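You operate a simulated robot arm through the tools that you are given. There is no shell and no other tool. Be economical: measure what you need, move in short steps, check, and stop when the job is done.

The job below is to be done with a simulated robot arm. You get a single attempt, and the scene is never put back.

Task
Blow all four sides of the small housing on the turntable clean at 2 bar.
Fine: set the dial first; shut the nozzle valve after; leave the feed valve open.

Only the result counts: the job must be done as asked and must still hold three seconds after the hand-in. Knocking over, shifting, dropping, spilling or breaking anything else fails it.

Robot
A 7-joint arm with a two-finger parallel gripper, fixed in place. Base frame: the origin is at the foot of the arm, x ahead of it, y to its left, z up. Readings come in mm, rad, newtons and seconds.
With the tool pointing down near the work surface it reaches from about 240 to 680 mm from the base axis. Its first joint turns from -1.152 to 1.152 rad. Payload 2.4 kg.
The tool frame sits at the grasp point between the pads (the TCP): z along the fingers, y along the line on which they close. The tips reach 30 mm beyond it. The gripper opens to 94 mm. The fingers are 28 mm wide and 10 mm thick; the gripper's body (50 by 96 mm) begins 55 mm behind the TCP.
Orientation is told as [roll, pitch, yaw] about the base's x, y, z axes, in that order, counted from this pose: with the fingers straight down and closing along the base's y, the tool's x points along the base's -x, its y along +y and its z along -z.

Tools
- The arm moves only by the tool arm_command. Its argument "motion" is a list of rows, each a list of 2 entries, a list of its own where there are three numbers: the shift along the tool's x, y, z in mm, then the turn, a rotation vector about the tool's x, y, z in rad. In form: [[[tx, ty, tz], [ax, ay, az]], ...]. A call has 1 to 8 rows; each row shifts and turns the commanded pose from where the row before left it, along the tool's axes as they then stand. "jaw" is the gripper command, from -1 (fully open) to 1 (shut), values between in proportion, set as the call begins (left out, the last holds). A row lasts 0.2 s, in which the tool goes at most 50 mm and 0.15 rad; a call with a longer step from one row to the next is refused whole, and so is a gripper value outside its range. Where a pose cannot be reached the arm comes as near as it can. A force on the tool above 40 N (or 10 N above the force at the start of the call, whichever is more), or a blocked arm, ends the call early, and 0.2 s more pass. Each finger travels about 153 mm/s and halts on what it meets, pressing with about 33 N; the grip force reading is that of the motor and also rises with nothing between the fingers. The clock runs only during rows and for 0.2 s after the last one: add rows that do not move to give the fingers time. It gives the time, the measured TCP pose, the force on the tool (base axes), the opening and the grip force at its end, in the units of the frame above (readings bear some noise).
- Cameras (640 x 400 px; columns grow to the right, rows downward): "scene" is fixed at [36, 475.1, 1443.8]; the picture's right is [-0.75, -0.66, 0.00], its down [-0.38, 0.43, -0.82] and it looks along [0.54, -0.61, -0.57] (base axes); focal length 316 px, centre (320, 200). "wrist" rides on the gripper at [-37, 0, -58] in the tool frame; the picture's right is [0.00, -1.00, 0.00], its down [0.97, 0.00, -0.24] and it looks along [0.24, 0.00, 0.97] (tool axes); focal length 218 px, centre (320, 200). There is no depth. A picture from a camera that has moved, and an enlarged one, comes with that camera's place and axes in the base frame and with its lens.
- camera(camera): a new picture of that camera. No time passes.
- enlarge(camera, box): a new picture of the part [left, top, right, bottom] of that camera's present view, enlarged. No time passes.
- finish_job(): hands the job in; it is judged then, once.

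Work in short steps. Places have to be worked out from the pictures, the camera data and where the tool is seen: move nearer, look again, correct. Check each grasp and each placing, and mend what went wrong. You have 120 turns and 64 pictures in all, those below and enlarged ones among them. Open the gripper and draw the arm clear of the work before you hand the job in, unless the task says otherwise; then end with one line.

The tools are called after ">>>" as a command line: name --argument value ..., lists and objects as JSON in quotes. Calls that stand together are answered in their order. arm_command: Moves the arm, as the interface text tells. Its arguments: {"type":"object","properties":{"motion":{"type":"array"},"jaw":{"type":"number"}},"required":["motion"]} The other tools are called the same way: camera (camera) takes a picture; enlarge (camera, box) takes an enlarged picture of a part of a camera's view; finish_job () hands the job in.

At the start:

```text
clock: 0.0
position: [375.6, 15.7, 1200.4]
orientation: [0.0, 0.001, 0.0]
wrist_force: [-0.2, -0.3, 0.1]
grip_width: 94.2
finger_force: 0.0
```

scene: 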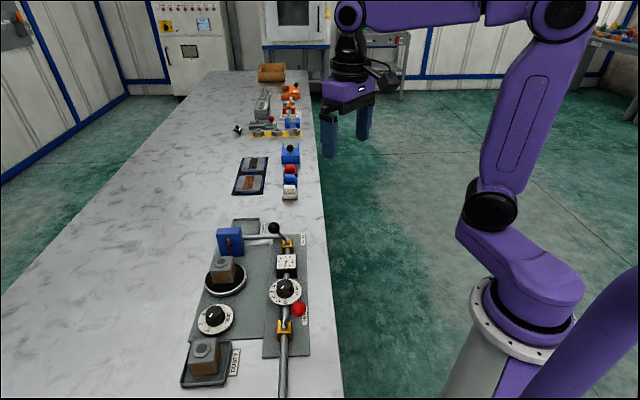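
wrist: 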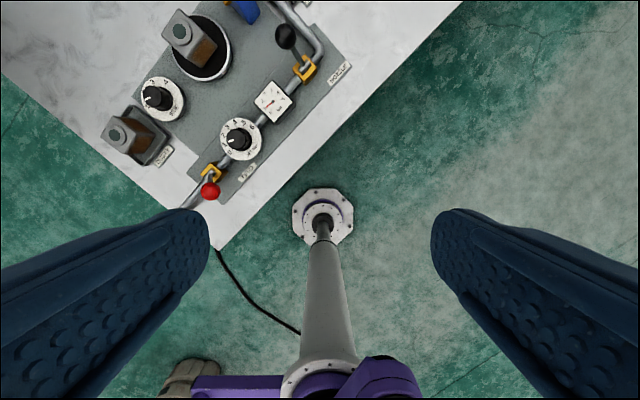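

I'll first look closely at the work area with enlarged views.

>>> enlarge --camera "scene" --box '[170, 210, 330, 310]'

>>> enlarge --camera "scene" --box '[170, 300, 330, 400]'

>>> enlarge --camera "wrist" --box '[90, 0, 370, 175]'

```text
4.00 times, centred on (250, 260) of scene
camera zoom: at [36.0, 475.1, 1443.8], right [-0.75, -0.66, 0.0], down [-0.38, 0.43, -0.82], along [0.54, -0.61, -0.57], focal length 1266 px, centre (600, -40)
```

zoom: 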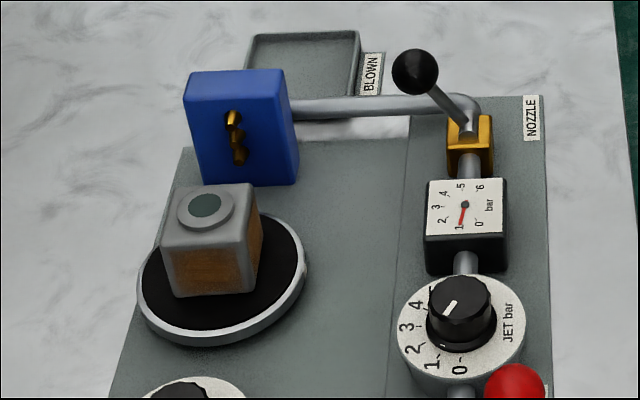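

```text
4.00 times, centred on (250, 350) of scene
camera zoom: at [36.0, 475.1, 1443.8], right [-0.75, -0.66, 0.0], down [-0.38, 0.43, -0.82], along [0.54, -0.61, -0.57], focal length 1266 px, centre (600, -400)
```

zoom: 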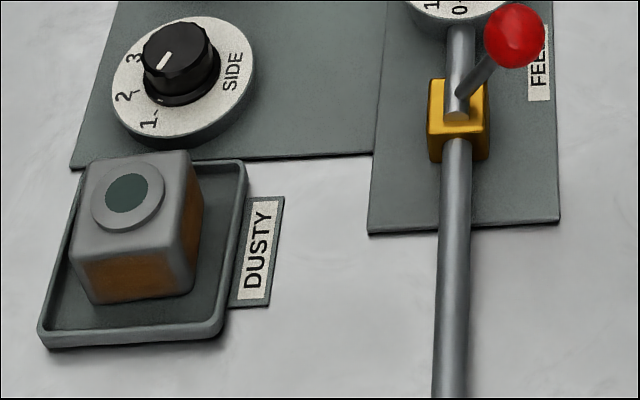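

```text
2.29 times, centred on (230, 88) of wrist
camera zoom: at [411.6, 16.2, 1258.0], right [0.0, -1.0, 0.0], down [-0.97, 0.0, 0.24], along [-0.24, 0.0, -0.97], focal length 499 px, centre (526, 457)
```

zoom: 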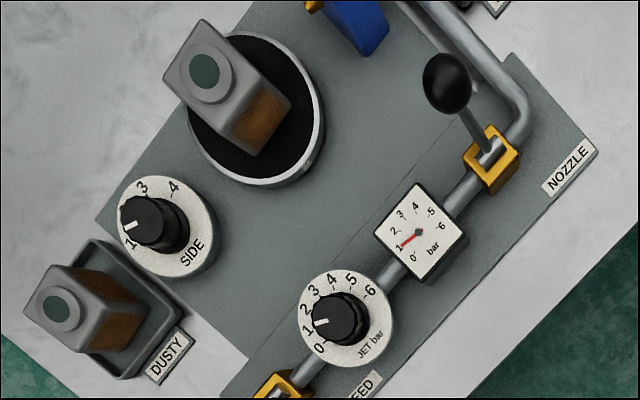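

The JET knob is around (424,165), top z≈850, pointing at about 1. The SIDE knob is near (490,303), and the nozzle lever ball near (567,67,890). I'm moving above the JET dial for a closer look.

>>> arm_command --motion '[[[-8, 25, 33], [0, 0, 0]], [[-8, 25, 33], [0, 0, 0]], [[-8, 25, 33], [0, 0, 0]], [[-8, 25, 33], [0, 0, 0]], [[-8, 25, 33], [0, 0, 0]], [[-8, 24, 33], [0, 0, 0]]]'

>>> camera --camera "wrist"

```text
clock: 1.4
position: [425.2, 163.5, 1001.4]
orientation: [0.0, 0.0, -0.003]
wrist_force: [0.1, -0.1, -0.7]
grip_width: 94.0
finger_force: 0.0
```

```text
58 pictures are left
camera wrist: at [459.4, 164.5, 1061.0], right [0.0, -1.0, 0.0], down [-0.97, 0.0, 0.24], along [-0.24, 0.0, -0.97], focal length 218 px, centre (320, 200)
```

wrist: 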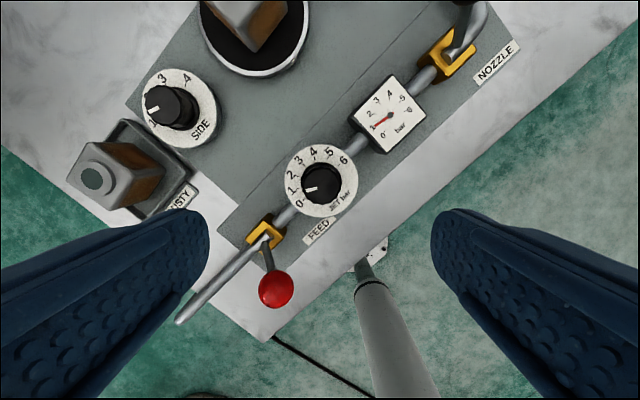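

>>> enlarge --camera "wrist" --box '[266, 135, 378, 225]'

>>> enlarge --camera "wrist" --box '[60, 50, 240, 220]'

```text
4.44 times, centred on (322, 180) of wrist
camera zoom: at [459.4, 164.5, 1061.0], right [0.0, -1.0, 0.0], down [-0.97, 0.0, 0.24], along [-0.24, 0.0, -0.97], focal length 970 px, centre (311, 289)
```

zoom: 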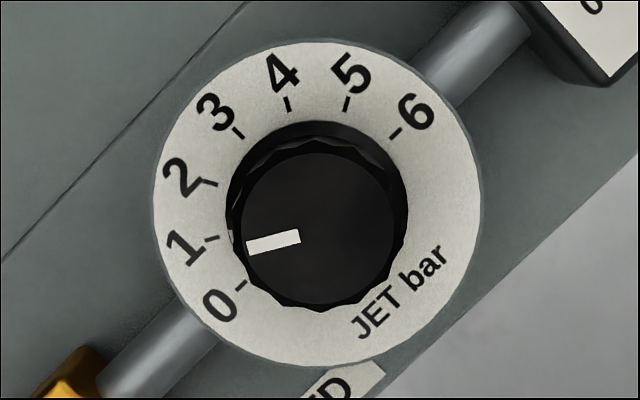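

```text
2.35 times, centred on (150, 135) of wrist
camera zoom: at [459.4, 164.5, 1061.0], right [0.0, -1.0, 0.0], down [-0.97, 0.0, 0.24], along [-0.24, 0.0, -0.97], focal length 514 px, centre (720, 353)
```

zoom: 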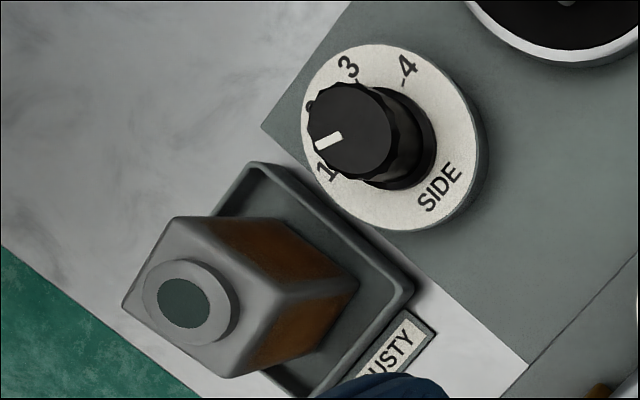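

The JET knob's centre is about (421,162.5), with its top at z≈848 and face at ≈817. The pointer is near 1.1, and each bar is about 30°. I'm lowering with the jaws partly open so they straddle the knob.

>>> arm_command --motion '[[[4, -1, 28], [0, 0, 0]], [[0, 0, 30], [0, 0, 0]], [[0, 0, 30], [0, 0, 0]], [[0, 0, 30], [0, 0, 0]], [[0, 0, 15], [0, 0, 0]], [[0, 0, 9], [0, 0, 0]]]' --jaw -0.3

>>> camera --camera "wrist"

>>> enlarge --camera "scene" --box '[190, 210, 350, 310]'

```text
clock: 2.8
position: [421.0, 162.7, 867.5]
orientation: [0.001, -0.002, 0.001]
wrist_force: [-5.2, -1.1, 15.1]
grip_width: 60.3
finger_force: 0.0
stopped in row 6: the force on the tool passed its limit (the readings are from after the stop); the commanded pose is now the measured one
```

```text
55 pictures are left
camera wrist: at [455.1, 163.4, 925.6], right [0.0, -1.0, 0.0], down [-0.97, 0.0, 0.24], along [-0.24, 0.0, -0.97], focal length 218 px, centre (320, 200)
```

wrist: 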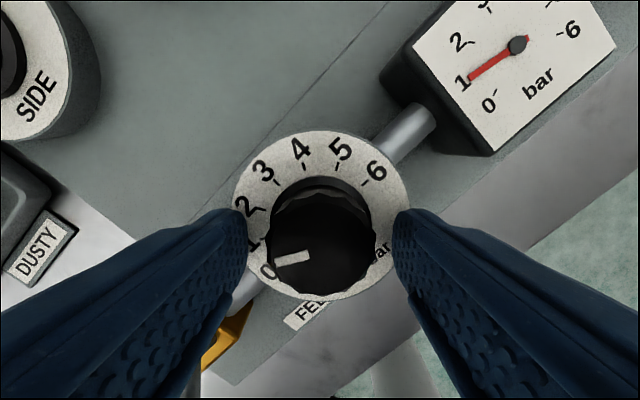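

```text
4.00 times, centred on (270, 260) of scene
camera zoom: at [35.7, 474.9, 1443.8], right [-0.75, -0.66, 0.0], down [-0.38, 0.43, -0.82], along [0.54, -0.61, -0.57], focal length 1266 px, centre (520, -40)
```

zoom: 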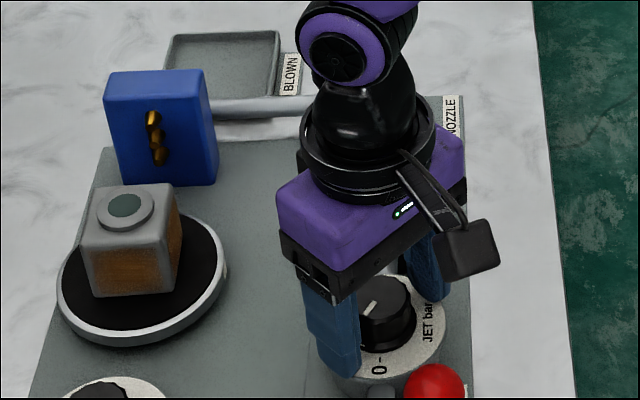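

The tips touched the dial face at z≈837, so I'm backing up 3 mm and closing on the knob.

>>> arm_command --motion '[[[-1, 0, -3], [0, 0, 0]], [[0, 0, 0], [0, 0, 0]]]'

>>> arm_command --motion '[[[0, 0, 0], [0, 0, 0]], [[0, 0, 0], [0, 0, 0]]]' --jaw 1

>>> enlarge --camera "wrist" --box '[220, 0, 620, 310]'

```text
clock: 3.4
position: [422.5, 163.0, 869.3]
orientation: [0.001, -0.002, -0.001]
wrist_force: [-0.7, -0.3, 0.2]
grip_width: 60.8
finger_force: 0.2
```

```text
clock: 4.0
position: [421.0, 163.8, 870.4]
orientation: [0.0, 0.0, -0.002]
wrist_force: [-1.6, -3.0, 15.1]
grip_width: 38.9
finger_force: 44.7
```

```text
1.29 times, centred on (420, 155) of wrist
camera zoom: at [456.8, 163.1, 928.5], right [0.0, -1.0, 0.0], down [-0.97, 0.0, 0.24], along [-0.24, 0.0, -0.97], focal length 282 px, centre (191, 258)
```

zoom: 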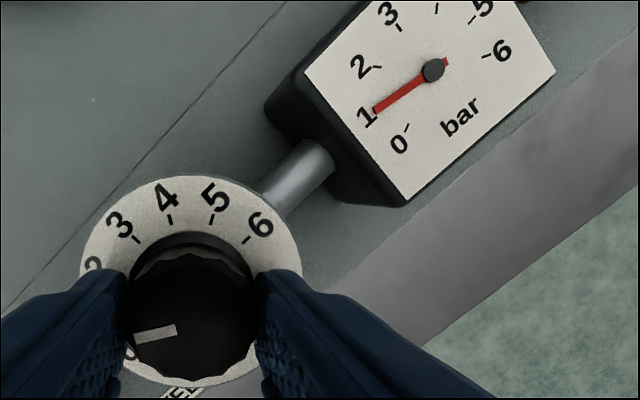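

The knob is gripped at 38.9 mm wide and the gauge reads about 1. I'm turning it clockwise by about 0.45 rad.

>>> arm_command --motion '[[[0, 0, 0], [0, 0, 0.12]], [[0, 0, 0], [0, 0, 0.12]], [[0, 0, 0], [0, 0, 0.12]], [[0, 0, 0], [0, 0, 0.1]], [[0, 0, 0], [0, 0, 0]]]'

>>> enlarge --camera "wrist" --box '[220, 0, 620, 310]'

```text
clock: 5.2
position: [420.8, 163.7, 869.8]
orientation: [0.002, 0.0, -0.461]
wrist_force: [0.6, 7.3, 13.5]
grip_width: 38.9
finger_force: 45.1
```

```text
1.29 times, centred on (420, 155) of wrist
camera zoom: at [453.0, 147.9, 928.6], right [-0.44, -0.9, 0.0], down [-0.87, 0.43, 0.24], along [-0.21, 0.11, -0.97], focal length 282 px, centre (191, 258)
```

zoom: 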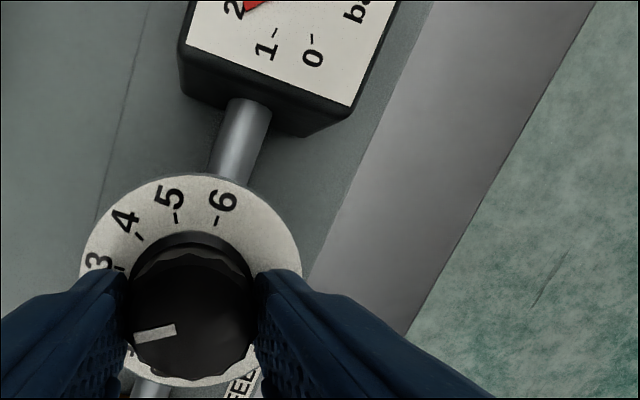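

The gauge is close to 2. I'm releasing, lifting straight up and checking the reading.

>>> arm_command --motion '[[[0, 0, 0], [0, 0, 0]], [[0, 0, 0], [0, 0, 0]]]' --jaw -0.3

>>> arm_command --motion '[[[0, 0, -40], [0, 0, 0]], [[0, 0, -40], [0, 0, 0]], [[0, 0, -40], [0, 0, 0]]]'

>>> enlarge --camera "wrist" --box '[240, 50, 400, 250]'

```text
clock: 5.8
position: [421.3, 161.8, 869.9]
orientation: [0.0, -0.001, -0.461]
wrist_force: [0.0, 0.4, 1.1]
grip_width: 61.1
finger_force: 0.0
```

```text
clock: 6.6
position: [422.4, 163.9, 988.8]
orientation: [-0.002, 0.001, -0.461]
wrist_force: [-0.3, 0.4, -0.5]
grip_width: 61.1
finger_force: 0.0
```

```text
2.00 times, centred on (320, 150) of wrist
camera zoom: at [454.2, 147.8, 1047.9], right [-0.44, -0.9, 0.0], down [-0.87, 0.43, 0.24], along [-0.22, 0.11, -0.97], focal length 436 px, centre (320, 300)
```

zoom: 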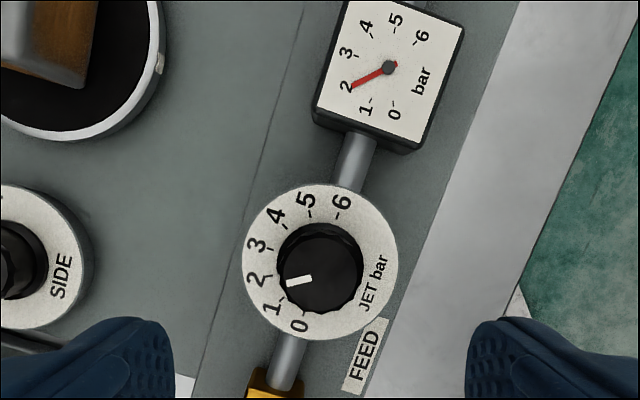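

>>> enlarge --camera "wrist" --box '[314, 45, 394, 128]'

>>> enlarge --camera "wrist" --box '[275, 140, 345, 222]'

```text
4.82 times, centred on (354, 86) of wrist
camera zoom: at [454.2, 147.8, 1047.9], right [-0.44, -0.9, 0.0], down [-0.87, 0.43, 0.24], along [-0.22, 0.11, -0.97], focal length 1052 px, centre (156, 747)
```

zoom: 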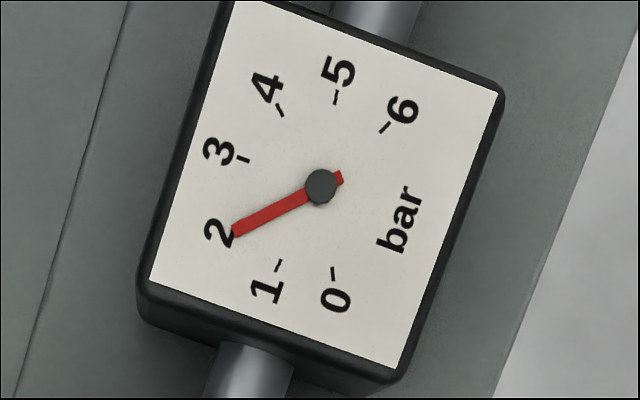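

```text
4.88 times, centred on (310, 181) of wrist
camera zoom: at [454.2, 147.8, 1047.9], right [-0.44, -0.9, 0.0], down [-0.87, 0.43, 0.24], along [-0.22, 0.11, -0.97], focal length 1065 px, centre (369, 293)
```

zoom: 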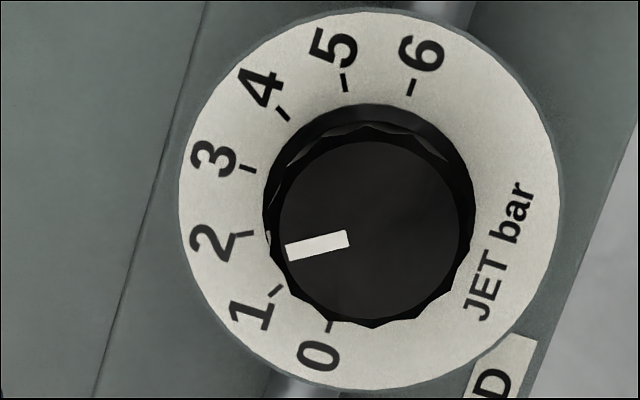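

Correcting for perspective, the gauge reads about 1.90 and the dial about 1.95. I'll regrip at the same yaw and nudge it by a further ~0.04 rad.

>>> arm_command --motion '[[[0, 0, 40], [0, 0, 0]], [[0, 0, 40], [0, 0, 0]], [[0, 0, 38], [0, 0, 0]], [[0, 0, 0], [0, 0, 0]]]'

>>> arm_command --motion '[[[0, 0, 0], [0, 0, 0]], [[0, 0, 0], [0, 0, 0]], [[0, 0, 0], [0, 0, 0.045]], [[0, 0, 0], [0, 0, 0]]]' --jaw 1

>>> arm_command --motion '[[[0, 0, 0], [0, 0, 0]], [[0, 0, 0], [0, 0, 0]], [[0, 0, -40], [0, 0, 0]], [[0, 0, -40], [0, 0, 0]], [[0, 0, -40], [0, 0, 0]]]' --jaw -0.3

>>> enlarge --camera "wrist" --box '[270, 45, 400, 222]'

```text
clock: 7.6
position: [422.0, 163.7, 872.7]
orientation: [-0.001, 0.0, -0.461]
wrist_force: [0.6, 0.4, 0.2]
grip_width: 61.1
finger_force: 0.0
```

```text
clock: 8.6
position: [422.6, 162.5, 873.7]
orientation: [0.001, -0.002, -0.506]
wrist_force: [2.6, 1.4, 22.6]
grip_width: 35.8
finger_force: 44.9
```

```text
clock: 9.8
position: [421.6, 164.0, 992.2]
orientation: [-0.004, 0.0, -0.507]
wrist_force: [-0.6, 0.0, 1.0]
grip_width: 61.0
finger_force: 0.1
```

```text
2.26 times, centred on (335, 134) of wrist
camera zoom: at [452.6, 145.4, 1049.6], right [-0.48, -0.87, 0.0], down [-0.85, 0.47, 0.24], along [-0.21, 0.12, -0.97], focal length 493 px, centre (286, 350)
```

zoom: 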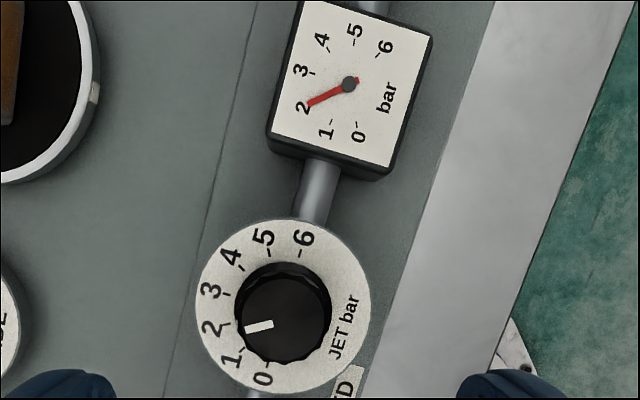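

>>> enlarge --camera "wrist" --box '[318, 42, 402, 128]'

```text
4.65 times, centred on (360, 85) of wrist
camera zoom: at [452.6, 145.4, 1049.6], right [-0.48, -0.87, 0.0], down [-0.85, 0.47, 0.24], along [-0.21, 0.12, -0.97], focal length 1015 px, centre (134, 735)
```

zoom: 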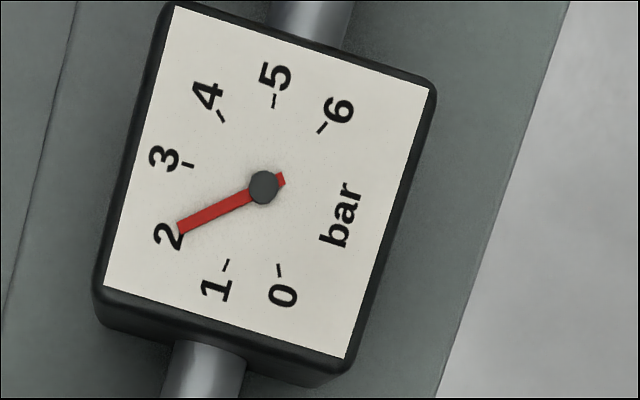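

The gauge now shows about 2.0. Next I'm moving above the nozzle valve with the jaws shut to look at its lever.

>>> arm_command --motion '[[[-35, -7.5, 0], [0, 0, 0]], [[-35, -7.5, 0], [0, 0, 0]], [[-35, -7.5, 0], [0, 0, 0]], [[-35, -7.5, 0], [0, 0, 0]], [[0, 0, 0], [0, 0, 0.13]]]' --jaw 1

>>> camera --camera "wrist"

>>> enlarge --camera "scene" --box '[190, 200, 350, 300]'

```text
clock: 11.0
position: [528.8, 68.3, 992.1]
orientation: [-0.001, 0.001, -0.634]
wrist_force: [0.2, 0.6, -0.1]
grip_width: 0.0
finger_force: 33.0
```

```text
46 pictures are left
camera wrist: at [557.4, 46.3, 1050.1], right [-0.59, -0.8, 0.0], down [-0.78, 0.58, 0.24], along [-0.19, 0.14, -0.97], focal length 218 px, centre (320, 200)
```

wrist: 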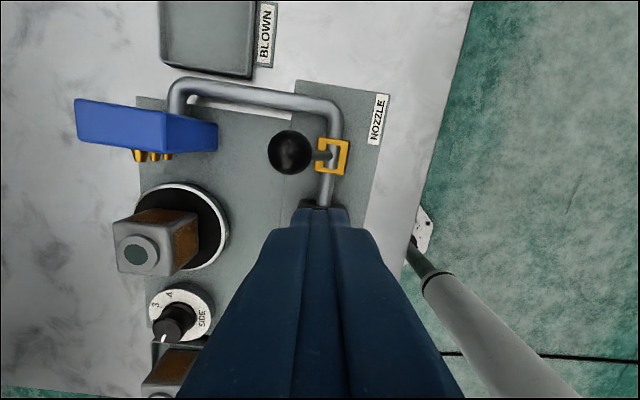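

```text
4.00 times, centred on (270, 250) of scene
camera zoom: at [36.1, 475.0, 1443.8], right [-0.75, -0.66, 0.0], down [-0.38, 0.43, -0.82], along [0.54, -0.61, -0.57], focal length 1266 px, centre (520, 0)
```

zoom: 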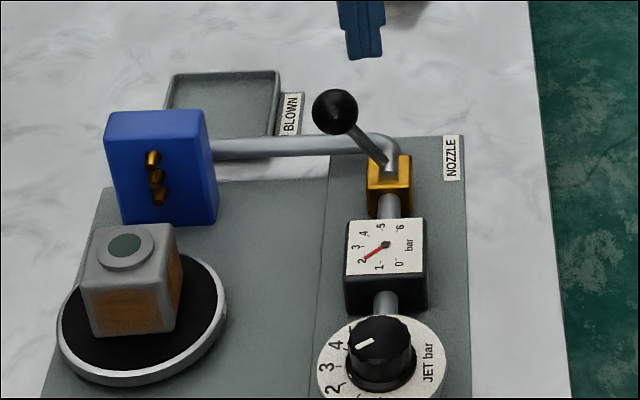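

The ball is at (567,66,890) with a radius of about 16, leaning along +tool y from its pivot at (544,41). I'm placing the shut fingers on the ball's far side, with the tips at about z 877.

>>> arm_command --motion '[[[-15, 27, 0], [0, 0, 0]], [[-15.5, 28, 0], [0, 0, 0]], [[0, 0, 40], [0, 0, 0]], [[0, 0, 30], [0, 0, 0]], [[0, 0, 15], [0, 0, 0]]]'

>>> camera --camera "wrist"

>>> enlarge --camera "scene" --box '[190, 190, 350, 290]'

```text
clock: 12.2
position: [585.8, 95.5, 907.1]
orientation: [-0.001, -0.001, -0.637]
wrist_force: [-0.1, 0.2, -0.4]
grip_width: 0.0
finger_force: 33.0
```

```text
44 pictures are left
camera wrist: at [614.5, 73.8, 965.2], right [-0.59, -0.8, 0.0], down [-0.78, 0.58, 0.24], along [-0.19, 0.14, -0.97], focal length 218 px, centre (320, 200)
```

wrist: 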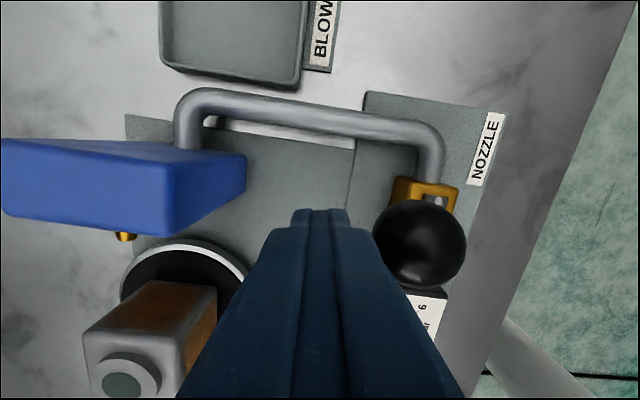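

```text
4.00 times, centred on (270, 240) of scene
camera zoom: at [36.0, 475.1, 1443.8], right [-0.75, -0.66, 0.0], down [-0.38, 0.43, -0.82], along [0.54, -0.61, -0.57], focal length 1266 px, centre (520, 40)
```

zoom: 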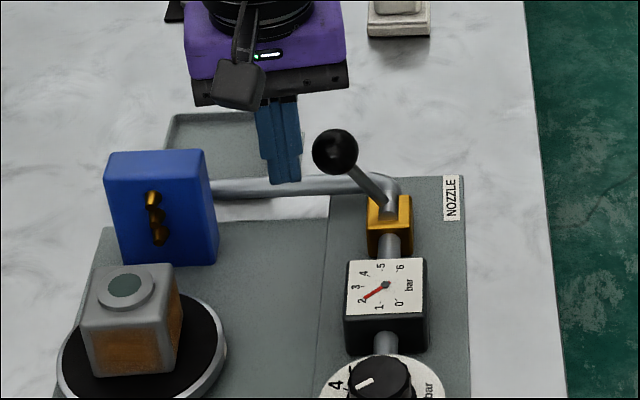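

Aligned with the ball. I'm pushing the lever over along −tool y.

>>> arm_command --motion '[[[0, -12, 0], [0, 0, 0]], [[0, -12, 0], [0, 0, 0]], [[0, -12, 0], [0, 0, 0]], [[0, -12, 0], [0, 0, 0]], [[0, -12, 0], [0, 0, 0]], [[0, -8, 0], [0, 0, 0]], [[0, 0, 0], [0, 0, 0]]]'

>>> camera --camera "wrist"

>>> enlarge --camera "scene" --box '[190, 190, 350, 290]'

```text
clock: 13.8
position: [545.6, 39.8, 905.5]
orientation: [-0.002, -0.002, -0.637]
wrist_force: [0.3, -0.2, -0.5]
grip_width: 0.0
finger_force: 33.0
```

```text
42 pictures are left
camera wrist: at [574.3, 18.4, 965.4], right [-0.59, -0.8, 0.0], down [-0.78, 0.58, 0.24], along [-0.19, 0.14, -0.97], focal length 218 px, centre (320, 200)
```

wrist: 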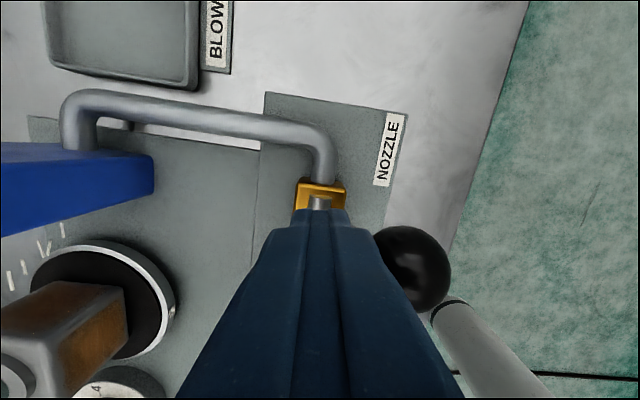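

```text
4.00 times, centred on (270, 240) of scene
camera zoom: at [36.0, 475.0, 1443.8], right [-0.75, -0.66, 0.0], down [-0.38, 0.43, -0.82], along [0.54, -0.61, -0.57], focal length 1266 px, centre (520, 40)
```

zoom: 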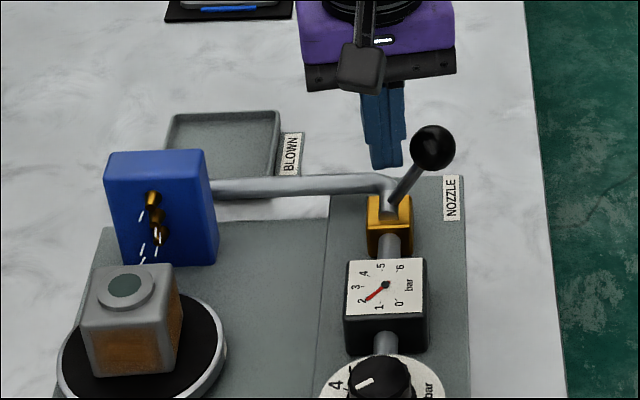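

The lever is over and streaks of air come from the jets. I'm checking that the gauge holds 2 while it's flowing, and looking at the jet.

>>> enlarge --camera "scene" --box '[260, 240, 310, 300]'

>>> enlarge --camera "scene" --box '[200, 220, 260, 290]'

```text
6.67 times, centred on (285, 270) of scene
camera zoom: at [36.0, 475.0, 1443.8], right [-0.75, -0.66, 0.0], down [-0.38, 0.43, -0.82], along [0.54, -0.61, -0.57], focal length 2110 px, centre (553, -267)
```

zoom: 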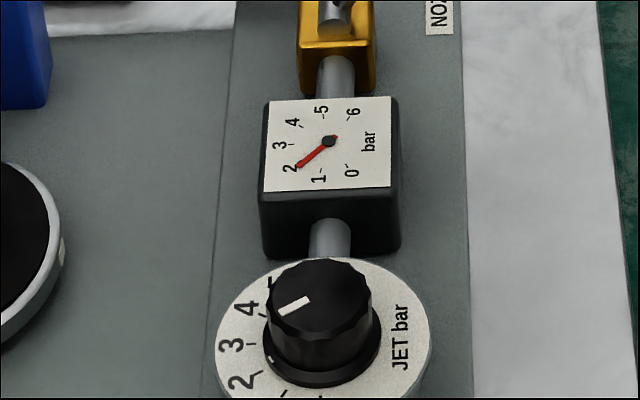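

```text
5.71 times, centred on (230, 255) of scene
camera zoom: at [36.0, 475.0, 1443.8], right [-0.75, -0.66, 0.0], down [-0.38, 0.43, -0.82], along [0.54, -0.61, -0.57], focal length 1809 px, centre (834, -114)
```

zoom: 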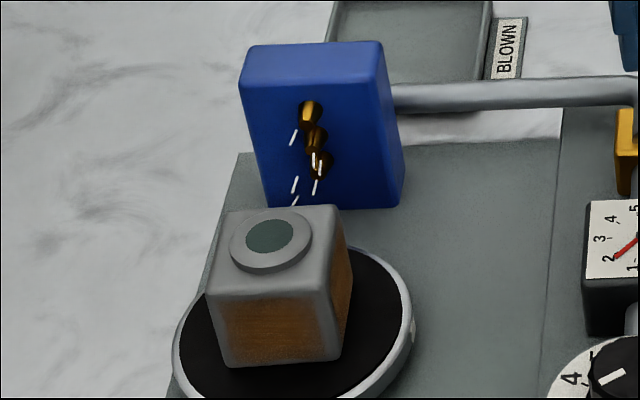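

Pressure holds at 2 and side 1 is being blown. I'm moving up and over to the SIDE dial.

>>> arm_command --motion '[[[0, 3, -47], [0, 0, 0]], [[0, 0, -47], [0, 0, 0]], [[33.6, 28.6, 0], [0, 0, -0.1]], [[36.4, 24.9, 0], [0, 0, -0.1]], [[38.7, 21.1, 0], [0, 0, -0.1]], [[40.6, 17.2, 0], [0, 0, -0.1]], [[42.1, 13.1, 0], [0, 0, -0.1]], [[43.2, 8.8, 0], [0, 0, 0]]]'

>>> camera --camera "wrist"

```text
clock: 15.6
position: [379.8, 229.1, 1000.2]
orientation: [0.001, -0.002, -0.135]
wrist_force: [-0.3, 0.3, 0.7]
grip_width: 0.0
finger_force: 33.1
```

```text
38 pictures are left
camera wrist: at [415.2, 224.0, 1058.3], right [-0.14, -0.99, 0.0], down [-0.96, 0.13, 0.24], along [-0.24, 0.03, -0.97], focal length 218 px, centre (320, 200)
```

wrist: 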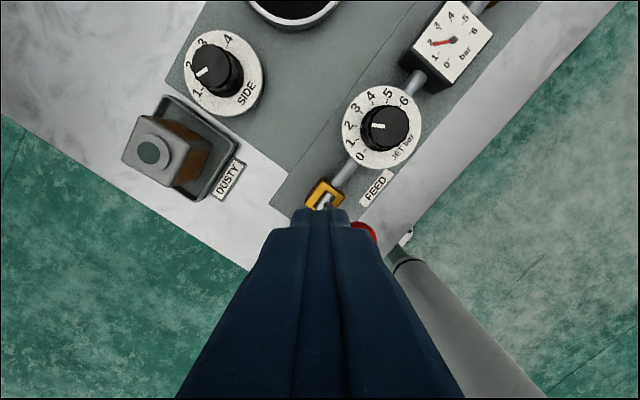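

I'm above the FEED valve rather than the SIDE dial because my heading compensation was off, but there's plenty of clearance. The SIDE knob is at about (483,303), so I'm moving there and opening the jaws.

>>> arm_command --motion '[[[-29.7, 29, 0], [0, 0, 0]], [[-29.7, 29, 0], [0, 0, 0]], [[-29.7, 29, 0], [0, 0, 0]]]' --jaw -0.3

>>> camera --camera "wrist"

>>> enlarge --camera "wrist" --box '[270, 120, 390, 230]'

```text
clock: 16.4
position: [479.5, 304.2, 999.4]
orientation: [0.0, 0.0, -0.136]
wrist_force: [0.4, 0.0, 1.4]
grip_width: 61.0
finger_force: 0.1
```

```text
37 pictures are left
camera wrist: at [515.7, 299.7, 1058.9], right [-0.14, -0.99, 0.0], down [-0.96, 0.13, 0.24], along [-0.24, 0.03, -0.97], focal length 218 px, centre (320, 200)
```

wrist: 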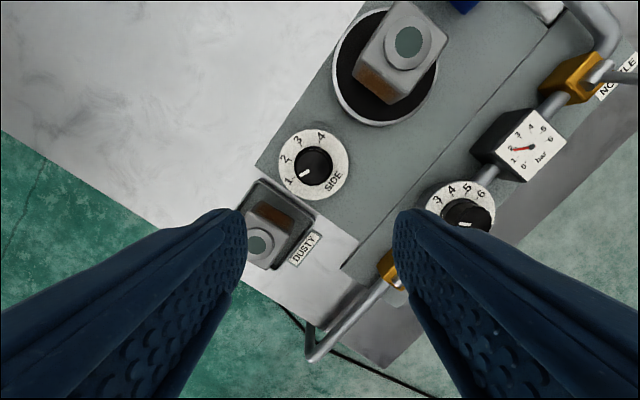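

```text
3.64 times, centred on (330, 175) of wrist
camera zoom: at [515.7, 299.7, 1058.9], right [-0.14, -0.99, 0.0], down [-0.96, 0.13, 0.24], along [-0.24, 0.03, -0.97], focal length 794 px, centre (284, 291)
```

zoom: 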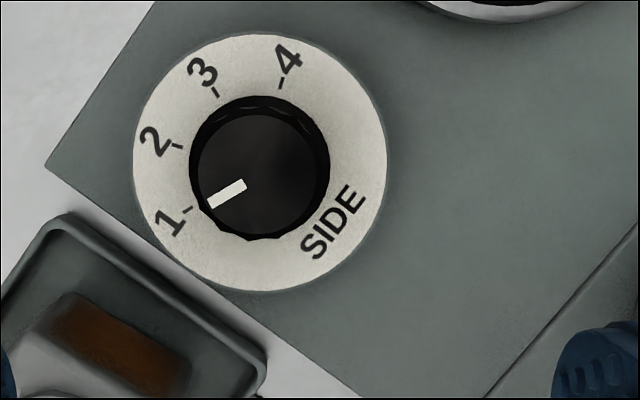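

The SIDE pointer is at 1, and the sides are about 45° apart. I'm centring over the knob at (496.5,309) and winding the wrist back so three steps fit into one grip.

>>> arm_command --motion '[[[-16.2, 7, 0], [0, 0, 0]], [[0, 0, 0], [0, 0, -0.14]], [[0, 0, 0], [0, 0, -0.14]], [[0, 0, 0], [0, 0, -0.14]], [[0, 0, 0], [0, 0, -0.14]], [[0, 0, 25], [0, 0, -0.13]], [[0, 0, 30], [0, 0, -0.1]], [[0, 0, 30], [0, 0, 0]]]'

>>> camera --camera "wrist"

```text
clock: 18.2
position: [499.6, 306.5, 915.3]
orientation: [-0.001, -0.001, 0.657]
wrist_force: [0.6, -0.9, -0.5]
grip_width: 61.2
finger_force: 0.0
```

```text
35 pictures are left
camera wrist: at [526.6, 329.6, 973.7], right [0.61, -0.79, 0.0], down [-0.77, -0.59, 0.24], along [-0.19, -0.15, -0.97], focal length 218 px, centre (320, 200)
```

wrist: 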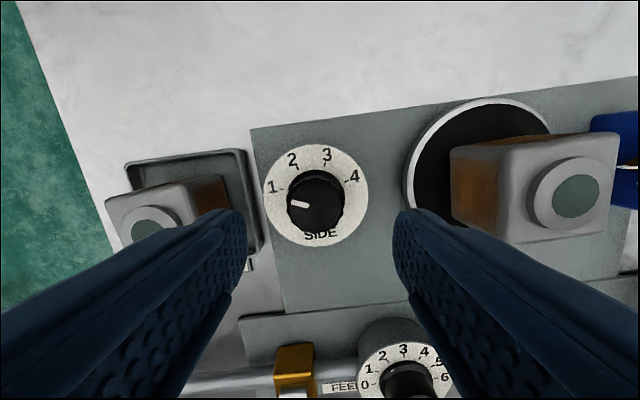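

The knob is slightly off-centre. I'm making a small correction, descending to TCP z≈871 and gripping.

>>> arm_command --motion '[[[-1.5, 2.5, 15], [0, 0, 0]], [[0, 0, 15], [0, 0, 0]], [[0, 0, 14], [0, 0, 0]], [[0, 0, 0], [0, 0, 0]]]'

>>> arm_command --motion '[[[0, 0, 0], [0, 0, 0]], [[0, 0, 0], [0, 0, 0]]]' --jaw 1

>>> camera --camera "wrist"

>>> enlarge --camera "scene" --box '[170, 220, 330, 320]'

```text
clock: 19.2
position: [497.2, 309.2, 871.4]
orientation: [0.001, 0.0, 0.658]
wrist_force: [-0.3, 0.6, -0.2]
grip_width: 60.9
finger_force: 0.1
```

```text
clock: 19.8
position: [497.7, 308.7, 870.8]
orientation: [-0.001, -0.001, 0.655]
wrist_force: [-0.2, 2.1, -2.7]
grip_width: 35.6
finger_force: 44.9
```

```text
34 pictures are left
camera wrist: at [525.2, 332.1, 929.7], right [0.61, -0.79, 0.0], down [-0.77, -0.59, 0.24], along [-0.19, -0.15, -0.97], focal length 218 px, centre (320, 200)
```

wrist: 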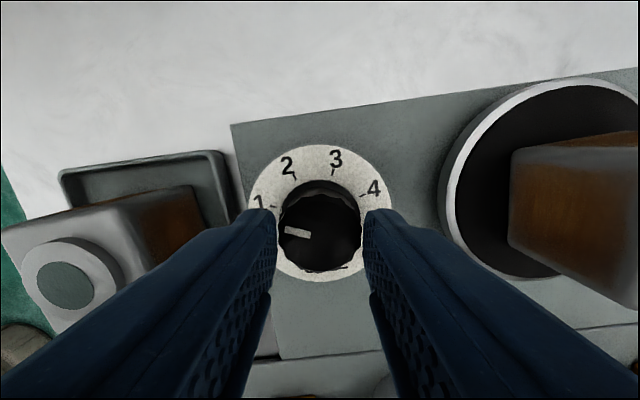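

```text
4.00 times, centred on (250, 270) of scene
camera zoom: at [36.1, 475.1, 1443.7], right [-0.75, -0.66, 0.0], down [-0.38, 0.43, -0.82], along [0.54, -0.61, -0.57], focal length 1266 px, centre (600, -80)
```

zoom: 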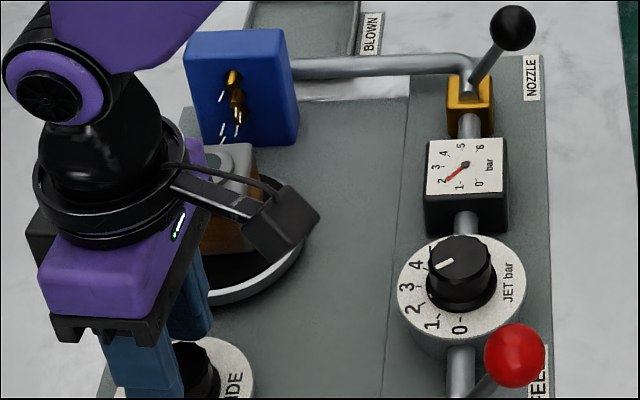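

Gripped well. I'm turning one step (about 0.77 rad) to side 2.

>>> arm_command --motion '[[[0, 0, 0], [0, 0, 0.13]], [[0, 0, 0], [0, 0, 0.13]], [[0, 0, 0], [0, 0, 0.13]], [[0, 0, 0], [0, 0, 0.13]], [[0, 0, 0], [0, 0, 0.13]], [[0, 0, 0], [0, 0, 0.12]], [[0, 0, 0], [0, 0, 0]]]'

>>> camera --camera "wrist"

>>> enlarge --camera "scene" --box '[170, 220, 330, 320]'

```text
clock: 21.4
position: [497.0, 308.2, 871.3]
orientation: [0.0, 0.0, -0.12]
wrist_force: [-2.9, -3.4, 2.8]
grip_width: 35.2
finger_force: 45.0
```

```text
32 pictures are left
camera wrist: at [532.7, 305.1, 929.7], right [-0.12, -0.99, 0.0], down [-0.96, 0.11, 0.24], along [-0.24, 0.03, -0.97], focal length 218 px, centre (320, 200)
```

wrist: 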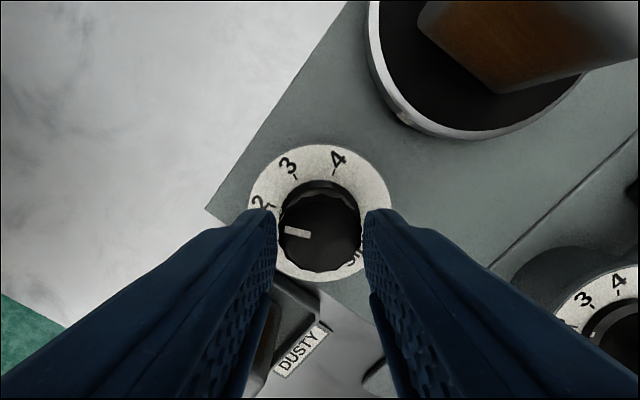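

```text
4.00 times, centred on (250, 270) of scene
camera zoom: at [35.9, 475.0, 1443.8], right [-0.75, -0.66, 0.0], down [-0.38, 0.43, -0.82], along [0.54, -0.61, -0.57], focal length 1266 px, centre (600, -80)
```

zoom: 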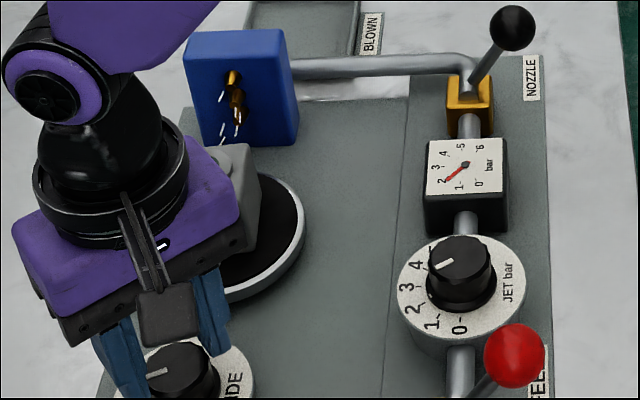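

The turntable has turned and a clean face is now in view. I'm dwelling on side 2.

>>> arm_command --motion '[[[0, 0, 0], [0, 0, 0]], [[0, 0, 0], [0, 0, 0]], [[0, 0, 0], [0, 0, 0]], [[0, 0, 0], [0, 0, 0]], [[0, 0, 0], [0, 0, 0]], [[0, 0, 0], [0, 0, 0]], [[0, 0, 0], [0, 0, 0]], [[0, 0, 0], [0, 0, 0]]]'

>>> arm_command --motion '[[[0, 0, 0], [0, 0, 0]], [[0, 0, 0], [0, 0, 0]], [[0, 0, 0], [0, 0, 0]], [[0, 0, 0], [0, 0, 0]], [[0, 0, 0], [0, 0, 0]], [[0, 0, 0], [0, 0, 0]], [[0, 0, 0], [0, 0, 0]], [[0, 0, 0], [0, 0, 0]]]'

>>> arm_command --motion '[[[0, 0, 0], [0, 0, 0.13]], [[0, 0, 0], [0, 0, 0.13]], [[0, 0, 0], [0, 0, 0.13]], [[0, 0, 0], [0, 0, 0.13]], [[0, 0, 0], [0, 0, 0.13]], [[0, 0, 0], [0, 0, 0.135]], [[0, 0, 0], [0, 0, 0]]]'

>>> camera --camera "wrist"

>>> enlarge --camera "scene" --box '[170, 220, 330, 320]'

```text
clock: 23.2
position: [498.1, 309.2, 870.5]
orientation: [0.0, -0.001, -0.115]
wrist_force: [-6.1, -2.9, 4.3]
grip_width: 35.5
finger_force: 44.7
```

```text
clock: 25.0
position: [497.3, 310.0, 871.1]
orientation: [0.0, 0.001, -0.115]
wrist_force: [-6.7, -3.6, 5.1]
grip_width: 35.6
finger_force: 45.4
```

```text
clock: 26.6
position: [497.3, 309.5, 871.7]
orientation: [-0.001, -0.001, -0.904]
wrist_force: [-5.1, -7.9, 1.1]
grip_width: 35.3
finger_force: 44.8
```

```text
30 pictures are left
camera wrist: at [518.7, 280.3, 929.7], right [-0.79, -0.62, 0.0], down [-0.6, 0.76, 0.24], along [-0.15, 0.19, -0.97], focal length 218 px, centre (320, 200)
```

wrist: 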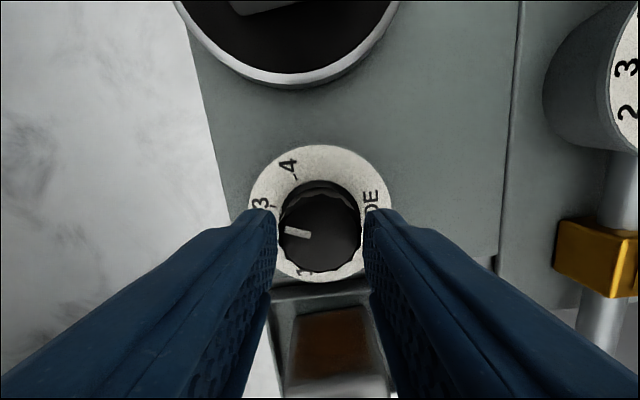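

```text
4.00 times, centred on (250, 270) of scene
camera zoom: at [35.9, 474.8, 1443.8], right [-0.75, -0.66, 0.0], down [-0.38, 0.43, -0.82], along [0.54, -0.61, -0.57], focal length 1266 px, centre (600, -80)
```

zoom: 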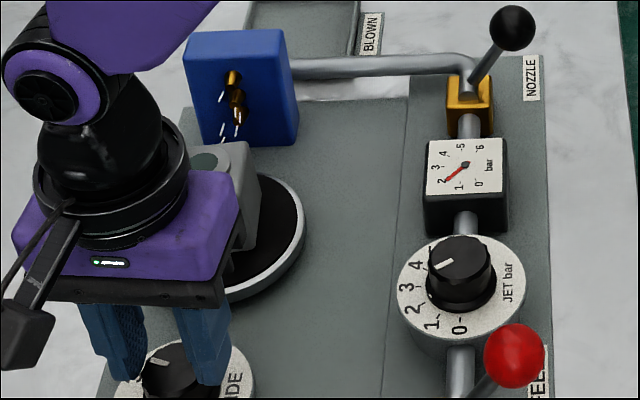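

The right-hand face is clean again, so side 2 is blown. I'm dwelling on side 3 and then turning to side 4.

>>> arm_command --motion '[[[0, 0, 0], [0, 0, 0]], [[0, 0, 0], [0, 0, 0]], [[0, 0, 0], [0, 0, 0]], [[0, 0, 0], [0, 0, 0]], [[0, 0, 0], [0, 0, 0]], [[0, 0, 0], [0, 0, 0]], [[0, 0, 0], [0, 0, 0]], [[0, 0, 0], [0, 0, 0]]]'

>>> arm_command --motion '[[[0, 0, 0], [0, 0, 0]], [[0, 0, 0], [0, 0, 0]], [[0, 0, 0], [0, 0, 0]], [[0, 0, 0], [0, 0, 0]], [[0, 0, 0], [0, 0, 0]], [[0, 0, 0], [0, 0, 0]], [[0, 0, 0], [0, 0, 0]], [[0, 0, 0], [0, 0, 0]]]'

>>> arm_command --motion '[[[0, 0, 0], [0, 0, 0.13]], [[0, 0, 0], [0, 0, 0.13]], [[0, 0, 0], [0, 0, 0.13]], [[0, 0, 0], [0, 0, 0.13]], [[0, 0, 0], [0, 0, 0.13]], [[0, 0, 0], [0, 0, 0.135]], [[0, 0, 0], [0, 0, 0]]]'

>>> camera --camera "wrist"

>>> enlarge --camera "scene" --box '[170, 220, 330, 320]'

```text
clock: 28.4
position: [498.0, 308.4, 871.0]
orientation: [-0.002, -0.001, -0.902]
wrist_force: [-5.3, -12.4, 4.0]
grip_width: 35.3
finger_force: 45.1
```

```text
clock: 30.2
position: [498.6, 308.6, 871.4]
orientation: [-0.001, 0.0, -0.902]
wrist_force: [-4.0, -15.4, 4.1]
grip_width: 35.5
finger_force: 45.5
```

```text
clock: 31.8
position: [496.7, 309.0, 870.3]
orientation: [-0.002, -0.002, -1.687]
wrist_force: [-7.0, -17.0, 5.0]
grip_width: 35.5
finger_force: 44.8
```

```text
28 pictures are left
camera wrist: at [491.4, 272.7, 929.7], right [-0.99, 0.12, 0.0], down [0.11, 0.96, 0.24], along [0.03, 0.24, -0.97], focal length 218 px, centre (320, 200)
```

wrist: 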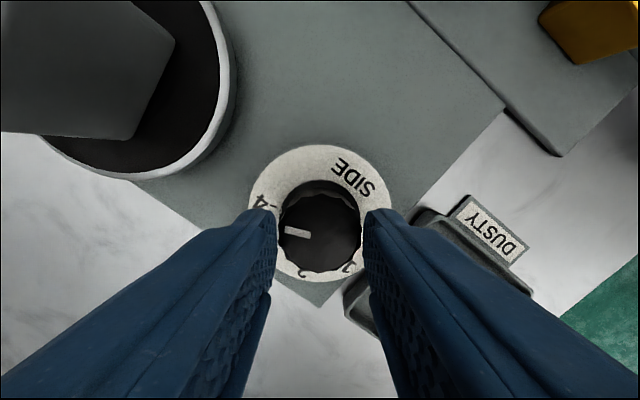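

```text
4.00 times, centred on (250, 270) of scene
camera zoom: at [35.8, 474.6, 1443.9], right [-0.75, -0.66, 0.0], down [-0.38, 0.43, -0.82], along [0.54, -0.61, -0.57], focal length 1266 px, centre (600, -80)
```

zoom: 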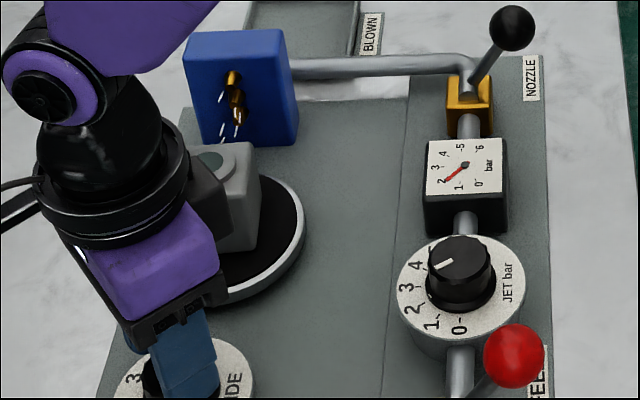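

Side 3 looks clean and side 4 now faces the jet. I'm dwelling there, then releasing and lifting to inspect.

>>> arm_command --motion '[[[0, 0, 0], [0, 0, 0]], [[0, 0, 0], [0, 0, 0]], [[0, 0, 0], [0, 0, 0]], [[0, 0, 0], [0, 0, 0]], [[0, 0, 0], [0, 0, 0]], [[0, 0, 0], [0, 0, 0]], [[0, 0, 0], [0, 0, 0]], [[0, 0, 0], [0, 0, 0]]]'

>>> arm_command --motion '[[[0, 0, 0], [0, 0, 0]], [[0, 0, 0], [0, 0, 0]], [[0, 0, 0], [0, 0, 0]], [[0, 0, 0], [0, 0, 0]], [[0, 0, -30], [0, 0, 0]], [[0, 0, -40], [0, 0, 0]], [[0, 0, -40], [0, 0, 0]], [[0, 0, -40], [0, 0, 0]]]' --jaw -0.3

>>> camera --camera "wrist"

>>> enlarge --camera "scene" --box '[170, 220, 330, 320]'

```text
clock: 33.6
position: [498.2, 309.2, 871.3]
orientation: [-0.002, -0.002, -1.687]
wrist_force: [-8.1, -17.0, 0.8]
grip_width: 35.7
finger_force: 44.9
```

```text
clock: 35.4
position: [496.0, 308.9, 1021.0]
orientation: [-0.001, -0.002, -1.686]
wrist_force: [-0.3, -0.1, 0.4]
grip_width: 61.0
finger_force: 0.0
```

```text
26 pictures are left
camera wrist: at [490.5, 273.5, 1079.2], right [-0.99, 0.12, 0.0], down [0.11, 0.96, 0.24], along [0.03, 0.24, -0.97], focal length 218 px, centre (320, 200)
```

wrist: 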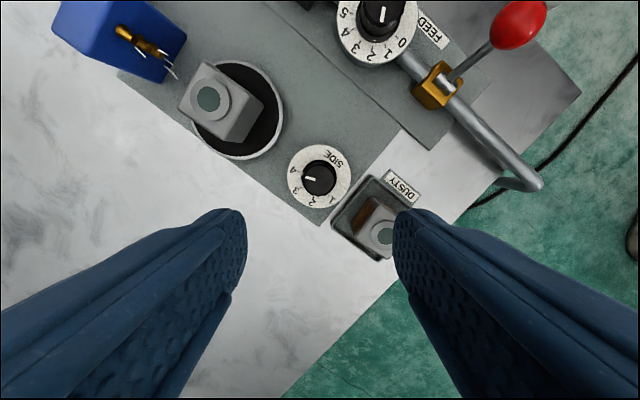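

```text
4.00 times, centred on (250, 270) of scene
camera zoom: at [36.0, 475.0, 1443.8], right [-0.75, -0.66, 0.0], down [-0.38, 0.43, -0.82], along [0.54, -0.61, -0.57], focal length 1266 px, centre (600, -80)
```

zoom: 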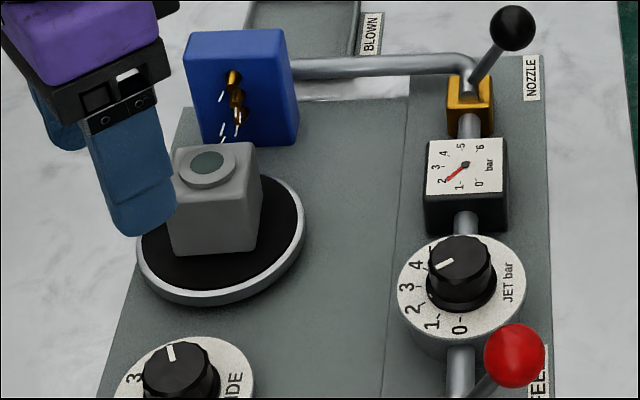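

All visible faces are clean and the gauge still reads 2. I'm shutting the jaws and turning the wrist back to −0.637 before going to the nozzle valve.

>>> arm_command --motion '[[[0, 0, 0], [0, 0, -0.15]], [[0, 0, 0], [0, 0, -0.15]], [[0, 0, 0], [0, 0, -0.15]], [[0, 0, 0], [0, 0, -0.15]], [[0, 0, 0], [0, 0, -0.15]], [[0, 0, 0], [0, 0, -0.15]], [[0, 0, 0], [0, 0, -0.15]]]' --jaw 1

```text
clock: 37.0
position: [496.6, 309.3, 1022.1]
orientation: [-0.001, 0.0, -0.632]
wrist_force: [-0.7, -0.2, -0.7]
grip_width: 0.0
finger_force: 33.0
```

I'm going first to a spot near (560,100), where the jet-facing side of the housing can be seen.

>>> arm_command --motion '[[[-35, -26.2, 0], [0, 0, 0]], [[-35, -26.2, 0], [0, 0, 0]], [[-35, -26.2, 0], [0, 0, 0]], [[-35, -26.2, 0], [0, 0, 0]], [[-35, -26.2, 0], [0, 0, 0]]]'

>>> camera --camera "wrist"

```text
clock: 38.2
position: [559.6, 98.9, 1020.4]
orientation: [0.001, 0.0, -0.634]
wrist_force: [0.4, 0.1, -0.5]
grip_width: 0.0
finger_force: 32.8
```

```text
24 pictures are left
camera wrist: at [587.4, 77.7, 1078.7], right [-0.59, -0.8, 0.0], down [-0.78, 0.58, 0.24], along [-0.19, 0.14, -0.97], focal length 218 px, centre (320, 200)
```

wrist: 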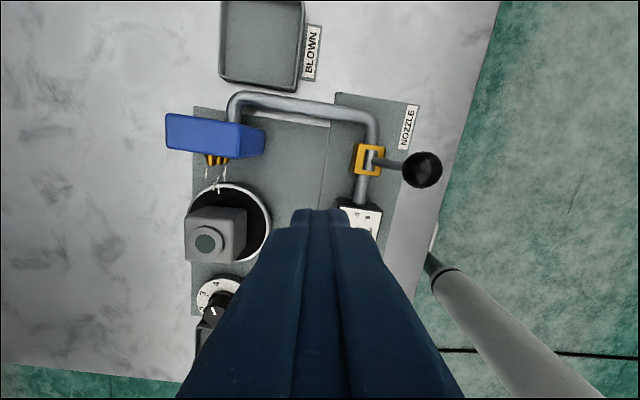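

>>> enlarge --camera "wrist" --box '[160, 110, 290, 280]'

```text
2.35 times, centred on (225, 195) of wrist
camera zoom: at [587.4, 77.7, 1078.7], right [-0.59, -0.8, 0.0], down [-0.78, 0.58, 0.24], along [-0.19, 0.14, -0.97], focal length 514 px, centre (544, 212)
```

zoom: 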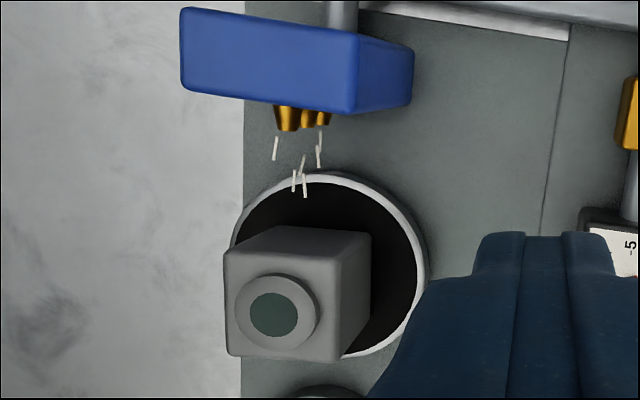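

The jet-facing side is clean too. I'm moving past the lever to its other side, near (500,−10), and lowering.

>>> arm_command --motion '[[[-5.5, -41, 0], [0, 0, 0]], [[-5.5, -41, 0], [0, 0, 0]], [[-5.5, -42, 0], [0, 0, 0]], [[0, 0, 40], [0, 0, 0]], [[0, 0, 40], [0, 0, 0]], [[0, 0, 20], [0, 0, 0]], [[0, 0, 14], [0, 0, 0]]]'

>>> camera --camera "wrist"

```text
clock: 39.8
position: [500.1, -9.0, 906.3]
orientation: [-0.001, 0.0, -0.637]
wrist_force: [-0.4, 0.9, -0.3]
grip_width: 0.0
finger_force: 33.0
```

```text
22 pictures are left
camera wrist: at [529.0, -30.5, 966.2], right [-0.59, -0.8, 0.0], down [-0.78, 0.58, 0.24], along [-0.19, 0.14, -0.97], focal length 218 px, centre (320, 200)
```

wrist: 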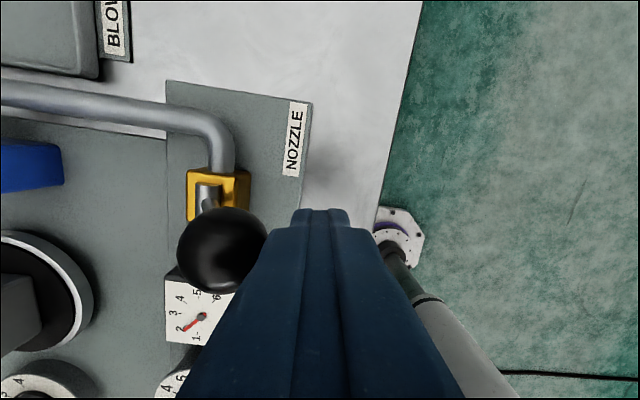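

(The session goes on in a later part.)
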